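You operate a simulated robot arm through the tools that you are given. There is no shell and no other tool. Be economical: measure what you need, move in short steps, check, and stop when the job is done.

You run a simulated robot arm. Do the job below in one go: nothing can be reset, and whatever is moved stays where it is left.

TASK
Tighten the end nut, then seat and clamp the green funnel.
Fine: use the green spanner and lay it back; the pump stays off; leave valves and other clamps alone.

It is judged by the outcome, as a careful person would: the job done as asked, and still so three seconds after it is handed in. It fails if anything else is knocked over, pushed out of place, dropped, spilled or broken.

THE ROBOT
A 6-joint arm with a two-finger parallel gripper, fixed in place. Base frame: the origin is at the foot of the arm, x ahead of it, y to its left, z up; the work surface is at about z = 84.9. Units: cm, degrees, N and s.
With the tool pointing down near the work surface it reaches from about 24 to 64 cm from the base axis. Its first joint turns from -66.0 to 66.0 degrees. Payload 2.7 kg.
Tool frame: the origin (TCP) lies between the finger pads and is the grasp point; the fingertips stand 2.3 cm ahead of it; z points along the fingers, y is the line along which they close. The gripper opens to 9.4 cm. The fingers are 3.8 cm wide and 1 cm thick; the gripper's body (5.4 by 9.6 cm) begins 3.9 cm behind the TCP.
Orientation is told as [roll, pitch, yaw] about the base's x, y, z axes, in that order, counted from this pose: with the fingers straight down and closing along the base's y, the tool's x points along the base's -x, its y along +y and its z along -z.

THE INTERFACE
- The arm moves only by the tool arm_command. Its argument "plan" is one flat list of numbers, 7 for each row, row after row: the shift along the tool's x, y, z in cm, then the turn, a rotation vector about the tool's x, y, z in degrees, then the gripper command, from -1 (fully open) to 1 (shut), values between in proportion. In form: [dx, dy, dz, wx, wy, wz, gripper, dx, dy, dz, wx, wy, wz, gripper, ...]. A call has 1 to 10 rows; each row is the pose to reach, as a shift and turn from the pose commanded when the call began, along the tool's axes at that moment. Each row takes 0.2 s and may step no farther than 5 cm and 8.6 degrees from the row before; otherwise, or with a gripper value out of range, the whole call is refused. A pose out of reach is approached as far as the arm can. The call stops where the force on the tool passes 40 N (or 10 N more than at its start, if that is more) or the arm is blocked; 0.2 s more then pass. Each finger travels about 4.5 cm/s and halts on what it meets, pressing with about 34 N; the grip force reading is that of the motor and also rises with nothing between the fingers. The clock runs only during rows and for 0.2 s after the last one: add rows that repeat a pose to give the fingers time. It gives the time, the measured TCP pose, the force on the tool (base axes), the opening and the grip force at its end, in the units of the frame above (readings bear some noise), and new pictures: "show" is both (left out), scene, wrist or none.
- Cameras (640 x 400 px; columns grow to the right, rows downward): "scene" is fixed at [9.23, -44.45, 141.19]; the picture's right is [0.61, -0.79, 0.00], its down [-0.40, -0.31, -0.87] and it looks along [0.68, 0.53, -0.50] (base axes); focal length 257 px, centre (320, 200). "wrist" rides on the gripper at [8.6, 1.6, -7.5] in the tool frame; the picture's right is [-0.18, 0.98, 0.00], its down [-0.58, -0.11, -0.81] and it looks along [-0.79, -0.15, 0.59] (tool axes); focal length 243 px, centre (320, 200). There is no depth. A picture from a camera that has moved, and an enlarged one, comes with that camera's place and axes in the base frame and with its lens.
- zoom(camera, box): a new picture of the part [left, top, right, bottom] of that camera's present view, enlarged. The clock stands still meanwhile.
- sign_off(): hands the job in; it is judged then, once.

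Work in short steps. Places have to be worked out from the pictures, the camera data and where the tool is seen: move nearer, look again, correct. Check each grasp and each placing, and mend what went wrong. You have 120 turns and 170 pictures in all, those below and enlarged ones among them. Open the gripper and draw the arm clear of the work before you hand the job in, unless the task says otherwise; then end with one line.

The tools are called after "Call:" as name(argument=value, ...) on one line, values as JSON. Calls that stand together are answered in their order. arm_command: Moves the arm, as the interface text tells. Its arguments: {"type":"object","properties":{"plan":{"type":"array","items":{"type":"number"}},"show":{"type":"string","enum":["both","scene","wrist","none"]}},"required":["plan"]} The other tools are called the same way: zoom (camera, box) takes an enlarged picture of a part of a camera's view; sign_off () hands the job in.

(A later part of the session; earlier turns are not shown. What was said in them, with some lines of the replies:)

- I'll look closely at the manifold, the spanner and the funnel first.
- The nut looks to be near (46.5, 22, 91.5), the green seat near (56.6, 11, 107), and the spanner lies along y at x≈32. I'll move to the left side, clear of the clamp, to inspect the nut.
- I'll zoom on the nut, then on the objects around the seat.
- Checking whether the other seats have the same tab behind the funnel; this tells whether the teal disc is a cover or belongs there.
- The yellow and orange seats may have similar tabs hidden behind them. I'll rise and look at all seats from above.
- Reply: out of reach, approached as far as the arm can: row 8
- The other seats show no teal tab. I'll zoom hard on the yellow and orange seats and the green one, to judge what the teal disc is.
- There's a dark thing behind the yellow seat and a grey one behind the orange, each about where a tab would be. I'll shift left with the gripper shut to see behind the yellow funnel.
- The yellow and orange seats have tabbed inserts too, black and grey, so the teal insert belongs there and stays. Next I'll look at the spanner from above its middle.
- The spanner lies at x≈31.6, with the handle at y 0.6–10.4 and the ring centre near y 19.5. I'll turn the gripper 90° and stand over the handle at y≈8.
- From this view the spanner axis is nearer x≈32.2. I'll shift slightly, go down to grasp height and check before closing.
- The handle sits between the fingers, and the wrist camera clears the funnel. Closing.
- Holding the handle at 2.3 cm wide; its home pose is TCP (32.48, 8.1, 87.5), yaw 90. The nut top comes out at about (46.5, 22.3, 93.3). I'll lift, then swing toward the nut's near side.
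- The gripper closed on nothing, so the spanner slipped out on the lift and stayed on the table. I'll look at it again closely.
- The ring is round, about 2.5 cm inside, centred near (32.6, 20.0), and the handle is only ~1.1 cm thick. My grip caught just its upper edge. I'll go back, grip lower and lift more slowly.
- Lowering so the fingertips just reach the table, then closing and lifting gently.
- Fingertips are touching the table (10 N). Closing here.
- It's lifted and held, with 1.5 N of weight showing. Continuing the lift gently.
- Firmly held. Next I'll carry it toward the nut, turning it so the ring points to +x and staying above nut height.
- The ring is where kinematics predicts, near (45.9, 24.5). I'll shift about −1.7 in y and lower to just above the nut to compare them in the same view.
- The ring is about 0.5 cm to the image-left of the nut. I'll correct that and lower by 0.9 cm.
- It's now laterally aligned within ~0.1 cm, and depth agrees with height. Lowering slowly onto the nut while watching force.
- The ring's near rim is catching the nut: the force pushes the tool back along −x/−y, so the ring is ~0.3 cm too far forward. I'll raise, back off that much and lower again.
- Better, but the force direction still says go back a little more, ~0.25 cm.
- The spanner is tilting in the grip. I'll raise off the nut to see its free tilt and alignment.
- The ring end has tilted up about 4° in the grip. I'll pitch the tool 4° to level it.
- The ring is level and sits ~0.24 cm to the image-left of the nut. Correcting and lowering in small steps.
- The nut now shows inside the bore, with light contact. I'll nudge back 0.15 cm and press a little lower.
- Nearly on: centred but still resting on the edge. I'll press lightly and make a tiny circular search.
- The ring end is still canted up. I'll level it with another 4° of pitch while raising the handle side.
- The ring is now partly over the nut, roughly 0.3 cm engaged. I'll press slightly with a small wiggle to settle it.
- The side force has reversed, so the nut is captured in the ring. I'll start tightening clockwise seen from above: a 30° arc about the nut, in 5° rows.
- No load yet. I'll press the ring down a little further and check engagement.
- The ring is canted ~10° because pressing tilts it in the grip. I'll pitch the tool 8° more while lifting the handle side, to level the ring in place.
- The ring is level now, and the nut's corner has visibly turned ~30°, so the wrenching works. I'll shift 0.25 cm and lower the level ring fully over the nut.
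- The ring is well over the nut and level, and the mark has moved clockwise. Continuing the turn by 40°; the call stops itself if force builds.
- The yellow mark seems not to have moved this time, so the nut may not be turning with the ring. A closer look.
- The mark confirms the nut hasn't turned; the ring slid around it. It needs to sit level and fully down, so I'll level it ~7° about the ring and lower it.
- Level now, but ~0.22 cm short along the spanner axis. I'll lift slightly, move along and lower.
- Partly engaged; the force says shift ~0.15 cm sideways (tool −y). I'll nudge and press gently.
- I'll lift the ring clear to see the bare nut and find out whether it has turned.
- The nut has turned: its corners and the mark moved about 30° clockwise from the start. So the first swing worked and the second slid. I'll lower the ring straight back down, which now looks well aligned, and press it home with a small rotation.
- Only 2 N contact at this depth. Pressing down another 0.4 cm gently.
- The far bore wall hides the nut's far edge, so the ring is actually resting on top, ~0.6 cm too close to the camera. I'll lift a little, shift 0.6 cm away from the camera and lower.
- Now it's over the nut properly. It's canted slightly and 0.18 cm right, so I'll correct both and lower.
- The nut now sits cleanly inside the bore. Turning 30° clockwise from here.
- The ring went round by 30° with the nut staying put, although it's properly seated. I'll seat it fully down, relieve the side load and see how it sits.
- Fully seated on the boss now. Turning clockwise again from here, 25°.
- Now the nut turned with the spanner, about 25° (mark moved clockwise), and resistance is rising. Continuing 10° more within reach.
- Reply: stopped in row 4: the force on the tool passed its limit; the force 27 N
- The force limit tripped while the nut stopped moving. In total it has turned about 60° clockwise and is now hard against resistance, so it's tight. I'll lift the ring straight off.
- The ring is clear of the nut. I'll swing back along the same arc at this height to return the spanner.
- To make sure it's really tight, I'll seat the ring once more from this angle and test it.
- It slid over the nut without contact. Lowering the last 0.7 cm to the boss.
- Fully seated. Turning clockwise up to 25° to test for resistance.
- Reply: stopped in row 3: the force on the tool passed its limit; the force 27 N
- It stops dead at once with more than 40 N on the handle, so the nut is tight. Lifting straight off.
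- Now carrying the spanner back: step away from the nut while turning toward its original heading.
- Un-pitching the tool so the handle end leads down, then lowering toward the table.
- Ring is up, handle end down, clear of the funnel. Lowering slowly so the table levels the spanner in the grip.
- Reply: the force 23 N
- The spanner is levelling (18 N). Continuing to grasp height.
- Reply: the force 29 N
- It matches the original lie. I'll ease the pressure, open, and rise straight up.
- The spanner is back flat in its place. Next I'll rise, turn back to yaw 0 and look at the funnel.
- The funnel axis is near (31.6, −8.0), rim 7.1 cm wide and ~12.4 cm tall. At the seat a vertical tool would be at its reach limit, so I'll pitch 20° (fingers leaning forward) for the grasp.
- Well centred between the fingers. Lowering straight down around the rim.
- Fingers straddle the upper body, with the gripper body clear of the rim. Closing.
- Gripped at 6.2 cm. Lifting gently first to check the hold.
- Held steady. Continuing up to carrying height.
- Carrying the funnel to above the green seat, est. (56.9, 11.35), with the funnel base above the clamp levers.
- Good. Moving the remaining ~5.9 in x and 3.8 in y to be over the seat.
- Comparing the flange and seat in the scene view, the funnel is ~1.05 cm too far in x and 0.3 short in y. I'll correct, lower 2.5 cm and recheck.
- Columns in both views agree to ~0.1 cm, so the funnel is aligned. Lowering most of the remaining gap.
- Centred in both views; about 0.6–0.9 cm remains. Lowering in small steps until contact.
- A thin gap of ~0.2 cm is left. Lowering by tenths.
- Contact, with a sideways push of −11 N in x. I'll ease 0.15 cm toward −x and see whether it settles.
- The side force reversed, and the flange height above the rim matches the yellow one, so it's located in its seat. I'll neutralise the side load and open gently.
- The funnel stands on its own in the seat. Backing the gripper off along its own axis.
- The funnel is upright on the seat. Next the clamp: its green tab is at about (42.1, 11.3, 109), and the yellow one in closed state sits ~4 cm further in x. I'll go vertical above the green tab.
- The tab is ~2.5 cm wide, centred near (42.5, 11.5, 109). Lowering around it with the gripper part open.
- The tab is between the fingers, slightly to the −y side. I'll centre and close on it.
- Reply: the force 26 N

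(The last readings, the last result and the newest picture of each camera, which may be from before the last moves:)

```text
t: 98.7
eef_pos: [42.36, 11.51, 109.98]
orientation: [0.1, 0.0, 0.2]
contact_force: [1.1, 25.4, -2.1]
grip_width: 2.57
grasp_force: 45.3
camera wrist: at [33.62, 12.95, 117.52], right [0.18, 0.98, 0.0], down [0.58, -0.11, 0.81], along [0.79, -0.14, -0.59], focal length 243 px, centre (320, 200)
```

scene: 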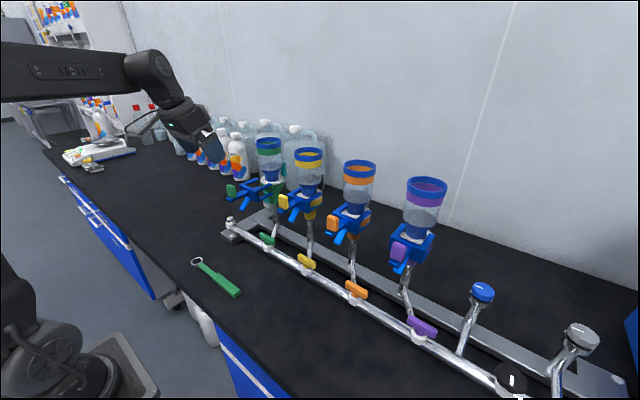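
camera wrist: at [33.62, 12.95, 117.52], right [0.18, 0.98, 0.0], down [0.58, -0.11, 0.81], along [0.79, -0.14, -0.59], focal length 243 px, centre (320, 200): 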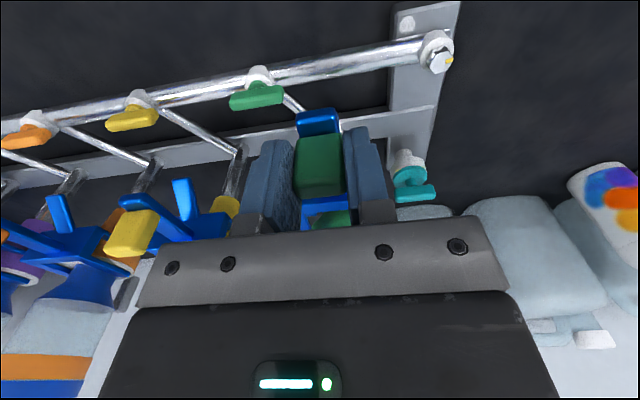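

Gripped at 2.57 cm, but my y is 0.3 too low (25 N side load). I'll relieve that, then slide the clamp toward the seat.

Call:
arm_command(plan=[0, 0.3, 0, 0, 0, 0, 0.7, 0, 0.3, 0, 0, 0, 0, 0.7, -0.4, 0.3, 0, 0, 0, 0, 0.7, -0.9, 0.3, 0, 0, 0, 0, 0.7, -1.4, 0.3, 0, 0, 0, 0, 0.7, -1.9, 0.3, 0, 0, 0, 0, 0.7], show="none")

Call:
zoom(camera="scene", box=[205, 150, 305, 215])

```text
t: 100.1
eef_pos: [44.25, 11.51, 110.07]
orientation: [-0.1, 0.1, 0.0]
contact_force: [-1.6, -2.3, -3.5]
grip_width: 2.59
grasp_force: 44.5
```

```text
6.15 times, centred on (255, 182) of scene
camera zoom: at [9.23, -44.46, 141.18], right [0.61, -0.79, 0.0], down [-0.4, -0.31, -0.87], along [0.68, 0.53, -0.5], focal length 1581 px, centre (720, 308)
```

zoom: 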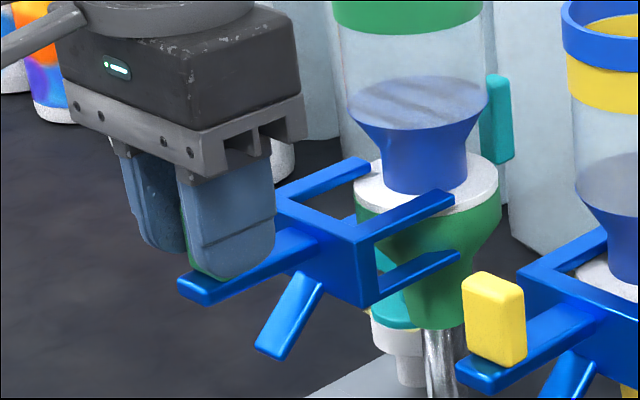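

The clamp slides freely and its arms are going over the flange. Continuing.

Call:
arm_command(plan=[-0.4, 0, 0, 0, 0, 0, 0.7, -0.8, 0, 0, 0, 0, 0, 0.7, -1.2, 0, 0, 0, 0, 0, 0.7, -1.6, 0, 0, 0, 0, 0, 0.7, -2.0, 0, 0, 0, 0, 0, 0.7], show="none")

Call:
zoom(camera="scene", box=[215, 150, 335, 225])

```text
t: 101.3
eef_pos: [46.38, 11.42, 110.09]
orientation: [-0.3, 0.0, 0.1]
contact_force: [-1.2, -9.5, -2.1]
grip_width: 2.58
grasp_force: 45.2
```

```text
5.33 times, centred on (275, 188) of scene
camera zoom: at [9.23, -44.49, 141.17], right [0.61, -0.79, 0.0], down [-0.4, -0.31, -0.87], along [0.68, 0.53, -0.5], focal length 1370 px, centre (560, 267)
```

zoom: 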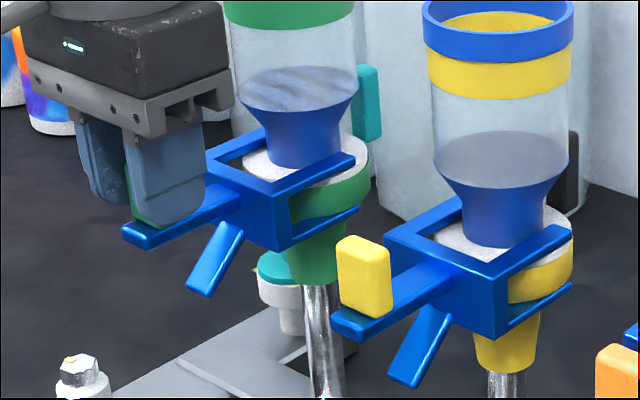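

About 1 cm of travel remains compared with the yellow clamp. Pushing on in small steps.

Call:
arm_command(plan=[-0.3, -0.1, 0, 0, 0, 0, 0.7, -0.6, -0.1, 0, 0, 0, 0, 0.7, -0.9, -0.1, 0, 0, 0, 0, 0.7, -1.2, -0.1, 0, 0, 0, 0, 0.7, -1.4, -0.1, 0, 0, 0, 0, 0.7], show="none")

Call:
zoom(camera="scene", box=[215, 150, 335, 225])

```text
t: 102.2
eef_pos: [46.96, 11.52, 110.17]
orientation: [-0.1, 1.0, 0.0]
contact_force: [-11.5, -1.9, 4.8]
grip_width: 2.58
grasp_force: 44.8
stopped in row 4: the force on the tool passed its limit (the readings are from after the stop); the commanded pose is now the measured one
```

```text
5.33 times, centred on (275, 188) of scene
camera zoom: at [9.19, -44.46, 141.19], right [0.61, -0.79, 0.0], down [-0.4, -0.31, -0.87], along [0.68, 0.53, -0.5], focal length 1370 px, centre (560, 267)
```

zoom: 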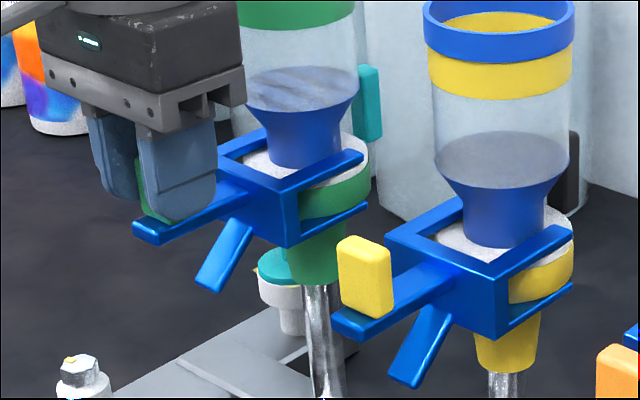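

It hit a firm stop. The yellow clamp's arms may reach a touch further, so I'll push once more to confirm it's at the end.

Call:
arm_command(plan=[-0.2, 0, 0, 0, 0, 0, 0.7, -0.4, 0, 0, 0, 0, 0, 0.7, -0.6, 0, 0, 0, 0, 0, 0.7, -0.8, 0, 0, 0, 0, 0, 0.7], show="none")

Call:
zoom(camera="scene", box=[215, 150, 335, 225])

```text
t: 102.8
eef_pos: [46.97, 11.46, 110.17]
orientation: [-0.2, 1.8, 0.0]
contact_force: [-11.6, -1.4, 5.5]
grip_width: 2.58
grasp_force: 44.8
stopped in row 2: the force on the tool passed its limit (the readings are from after the stop); the commanded pose is now the measured one
```

```text
5.33 times, centred on (275, 188) of scene
camera zoom: at [9.19, -44.46, 141.19], right [0.61, -0.79, 0.0], down [-0.4, -0.31, -0.87], along [0.68, 0.53, -0.5], focal length 1370 px, centre (560, 267)
```

zoom: 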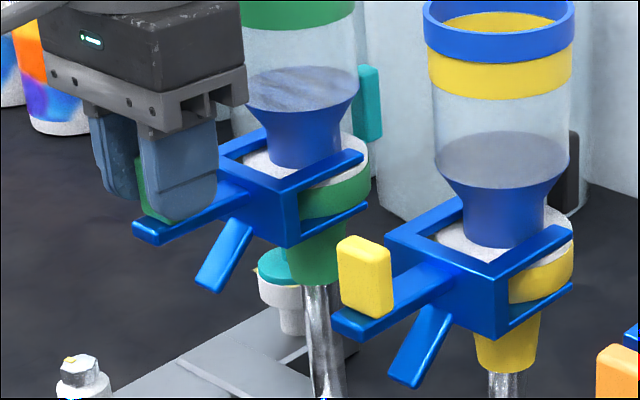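

Firm stop again with no movement, so the clamp is home. Relieving, opening and lifting straight up.

Call:
arm_command(plan=[0.1, 0, 0, 0, 0, 0, 0.7, 0.1, 0, 0, 0, 0, 0, 0.3, 0.1, 0, 0, 0, 0, 0, -0.1, 0.1, 0, 0, 0, 0, 0, -0.3, 0.1, 0, -2, 0, 0, 0, -0.3, 0.5, 0, -5, 0, 0, 0, -0.3, 1.5, 0, -9, 0, 0, 0, -0.3, 4, 0, -12, 0, 0, 0, -0.3, 8, 0, -13, 0, 0, 0, -0.3], show="both")

Call:
zoom(camera="scene", box=[215, 130, 335, 225])

Call:
zoom(camera="wrist", box=[100, 0, 460, 225])

```text
t: 104.8
eef_pos: [39.33, 11.48, 123.21]
orientation: [-0.2, 1.6, 0.0]
contact_force: [-0.2, 0.4, 0.1]
grip_width: 6.08
grasp_force: 0.0
camera wrist: at [30.82, 13.01, 130.95], right [0.18, 0.98, -0.01], down [0.6, -0.1, 0.79], along [0.78, -0.15, -0.61], focal length 243 px, centre (320, 200)
```

scene: 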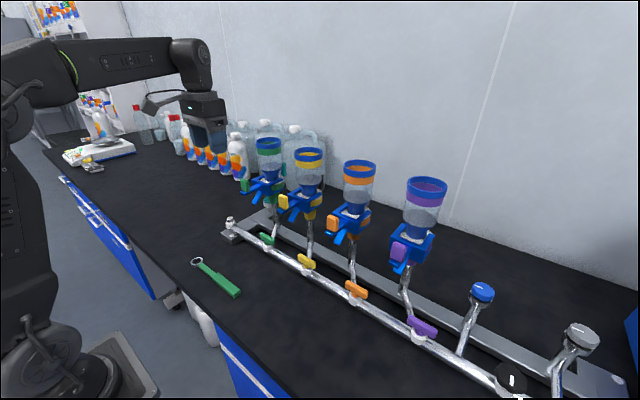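
wrist: 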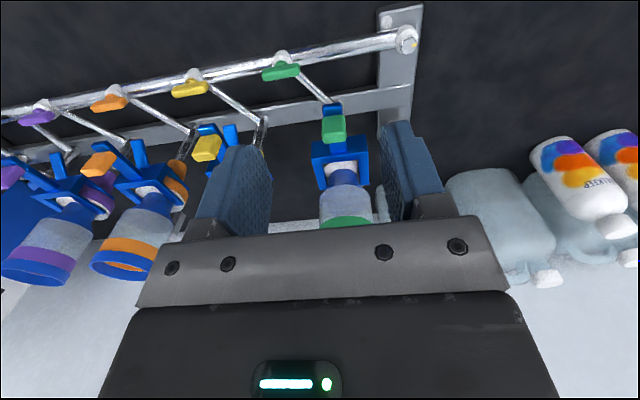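

```text
4.21 times, centred on (275, 178) of scene
camera zoom: at [9.23, -44.45, 141.19], right [0.61, -0.79, 0.0], down [-0.4, -0.31, -0.87], along [0.68, 0.53, -0.5], focal length 1082 px, centre (510, 295)
```

zoom: 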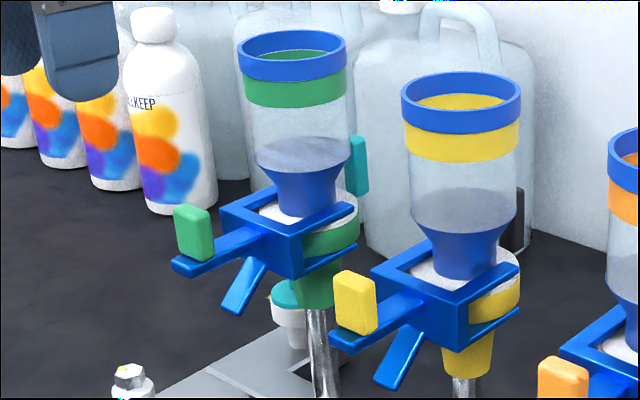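

```text
1.78 times, centred on (280, 112) of wrist
camera zoom: at [30.82, 13.01, 130.95], right [0.18, 0.98, -0.01], down [0.6, -0.1, 0.79], along [0.78, -0.15, -0.61], focal length 431 px, centre (391, 356)
```

zoom: 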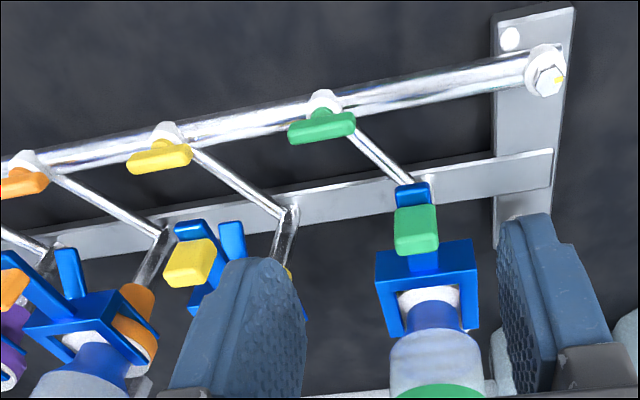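

The green clamp now matches the others, the funnel stands upright, the valves are as they were, and the nut mark is turned. Drawing the arm clear with the gripper open.

Call:
arm_command(plan=[3, 0.5, -2, 0, 0, 0, -1, 6.5, 1, -4, 0, 0, 0, -1, 10, 1.5, -6, 0, 0, 0, -1, 13, 2, -8, 0, 0, 0, -1, 13, 2, -8, 0, 0, 0, -1], show="scene")

Call:
zoom(camera="scene", box=[180, 120, 460, 310])

```text
t: 106.0
eef_pos: [26.67, 13.51, 131.57]
orientation: [-0.3, 1.6, 0.1]
contact_force: [0.0, -0.5, -0.6]
grip_width: 9.4
grasp_force: 0.1
```

scene: 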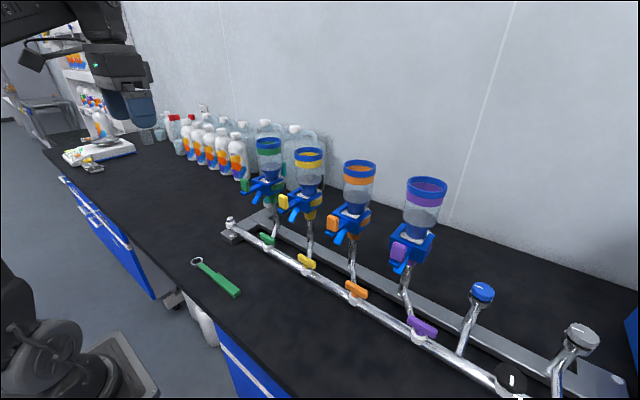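

```text
2.11 times, centred on (320, 215) of scene
camera zoom: at [9.23, -44.45, 141.19], right [0.61, -0.79, 0.0], down [-0.4, -0.31, -0.87], along [0.68, 0.53, -0.5], focal length 541 px, centre (320, 168)
```

zoom: 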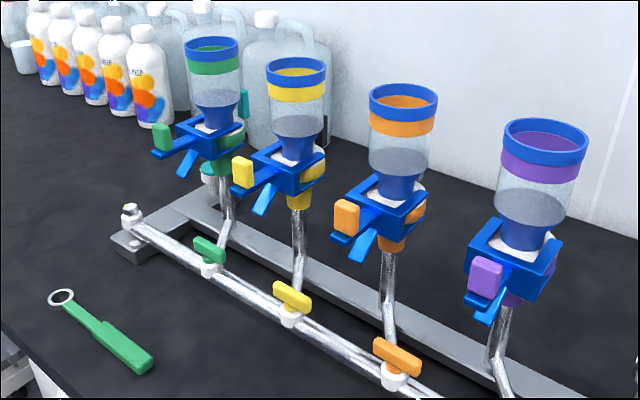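

Everything is in place and the arm is clear, so I'm handing in.

Call:
sign_off()

```text
The job is handed in.
```

The end nut is tight (it stopped dead under more than 40 N at the spanner), the green spanner is back in its place, and the green funnel is seated with its clamp pushed fully home; the pump, valves and other clamps were not touched.
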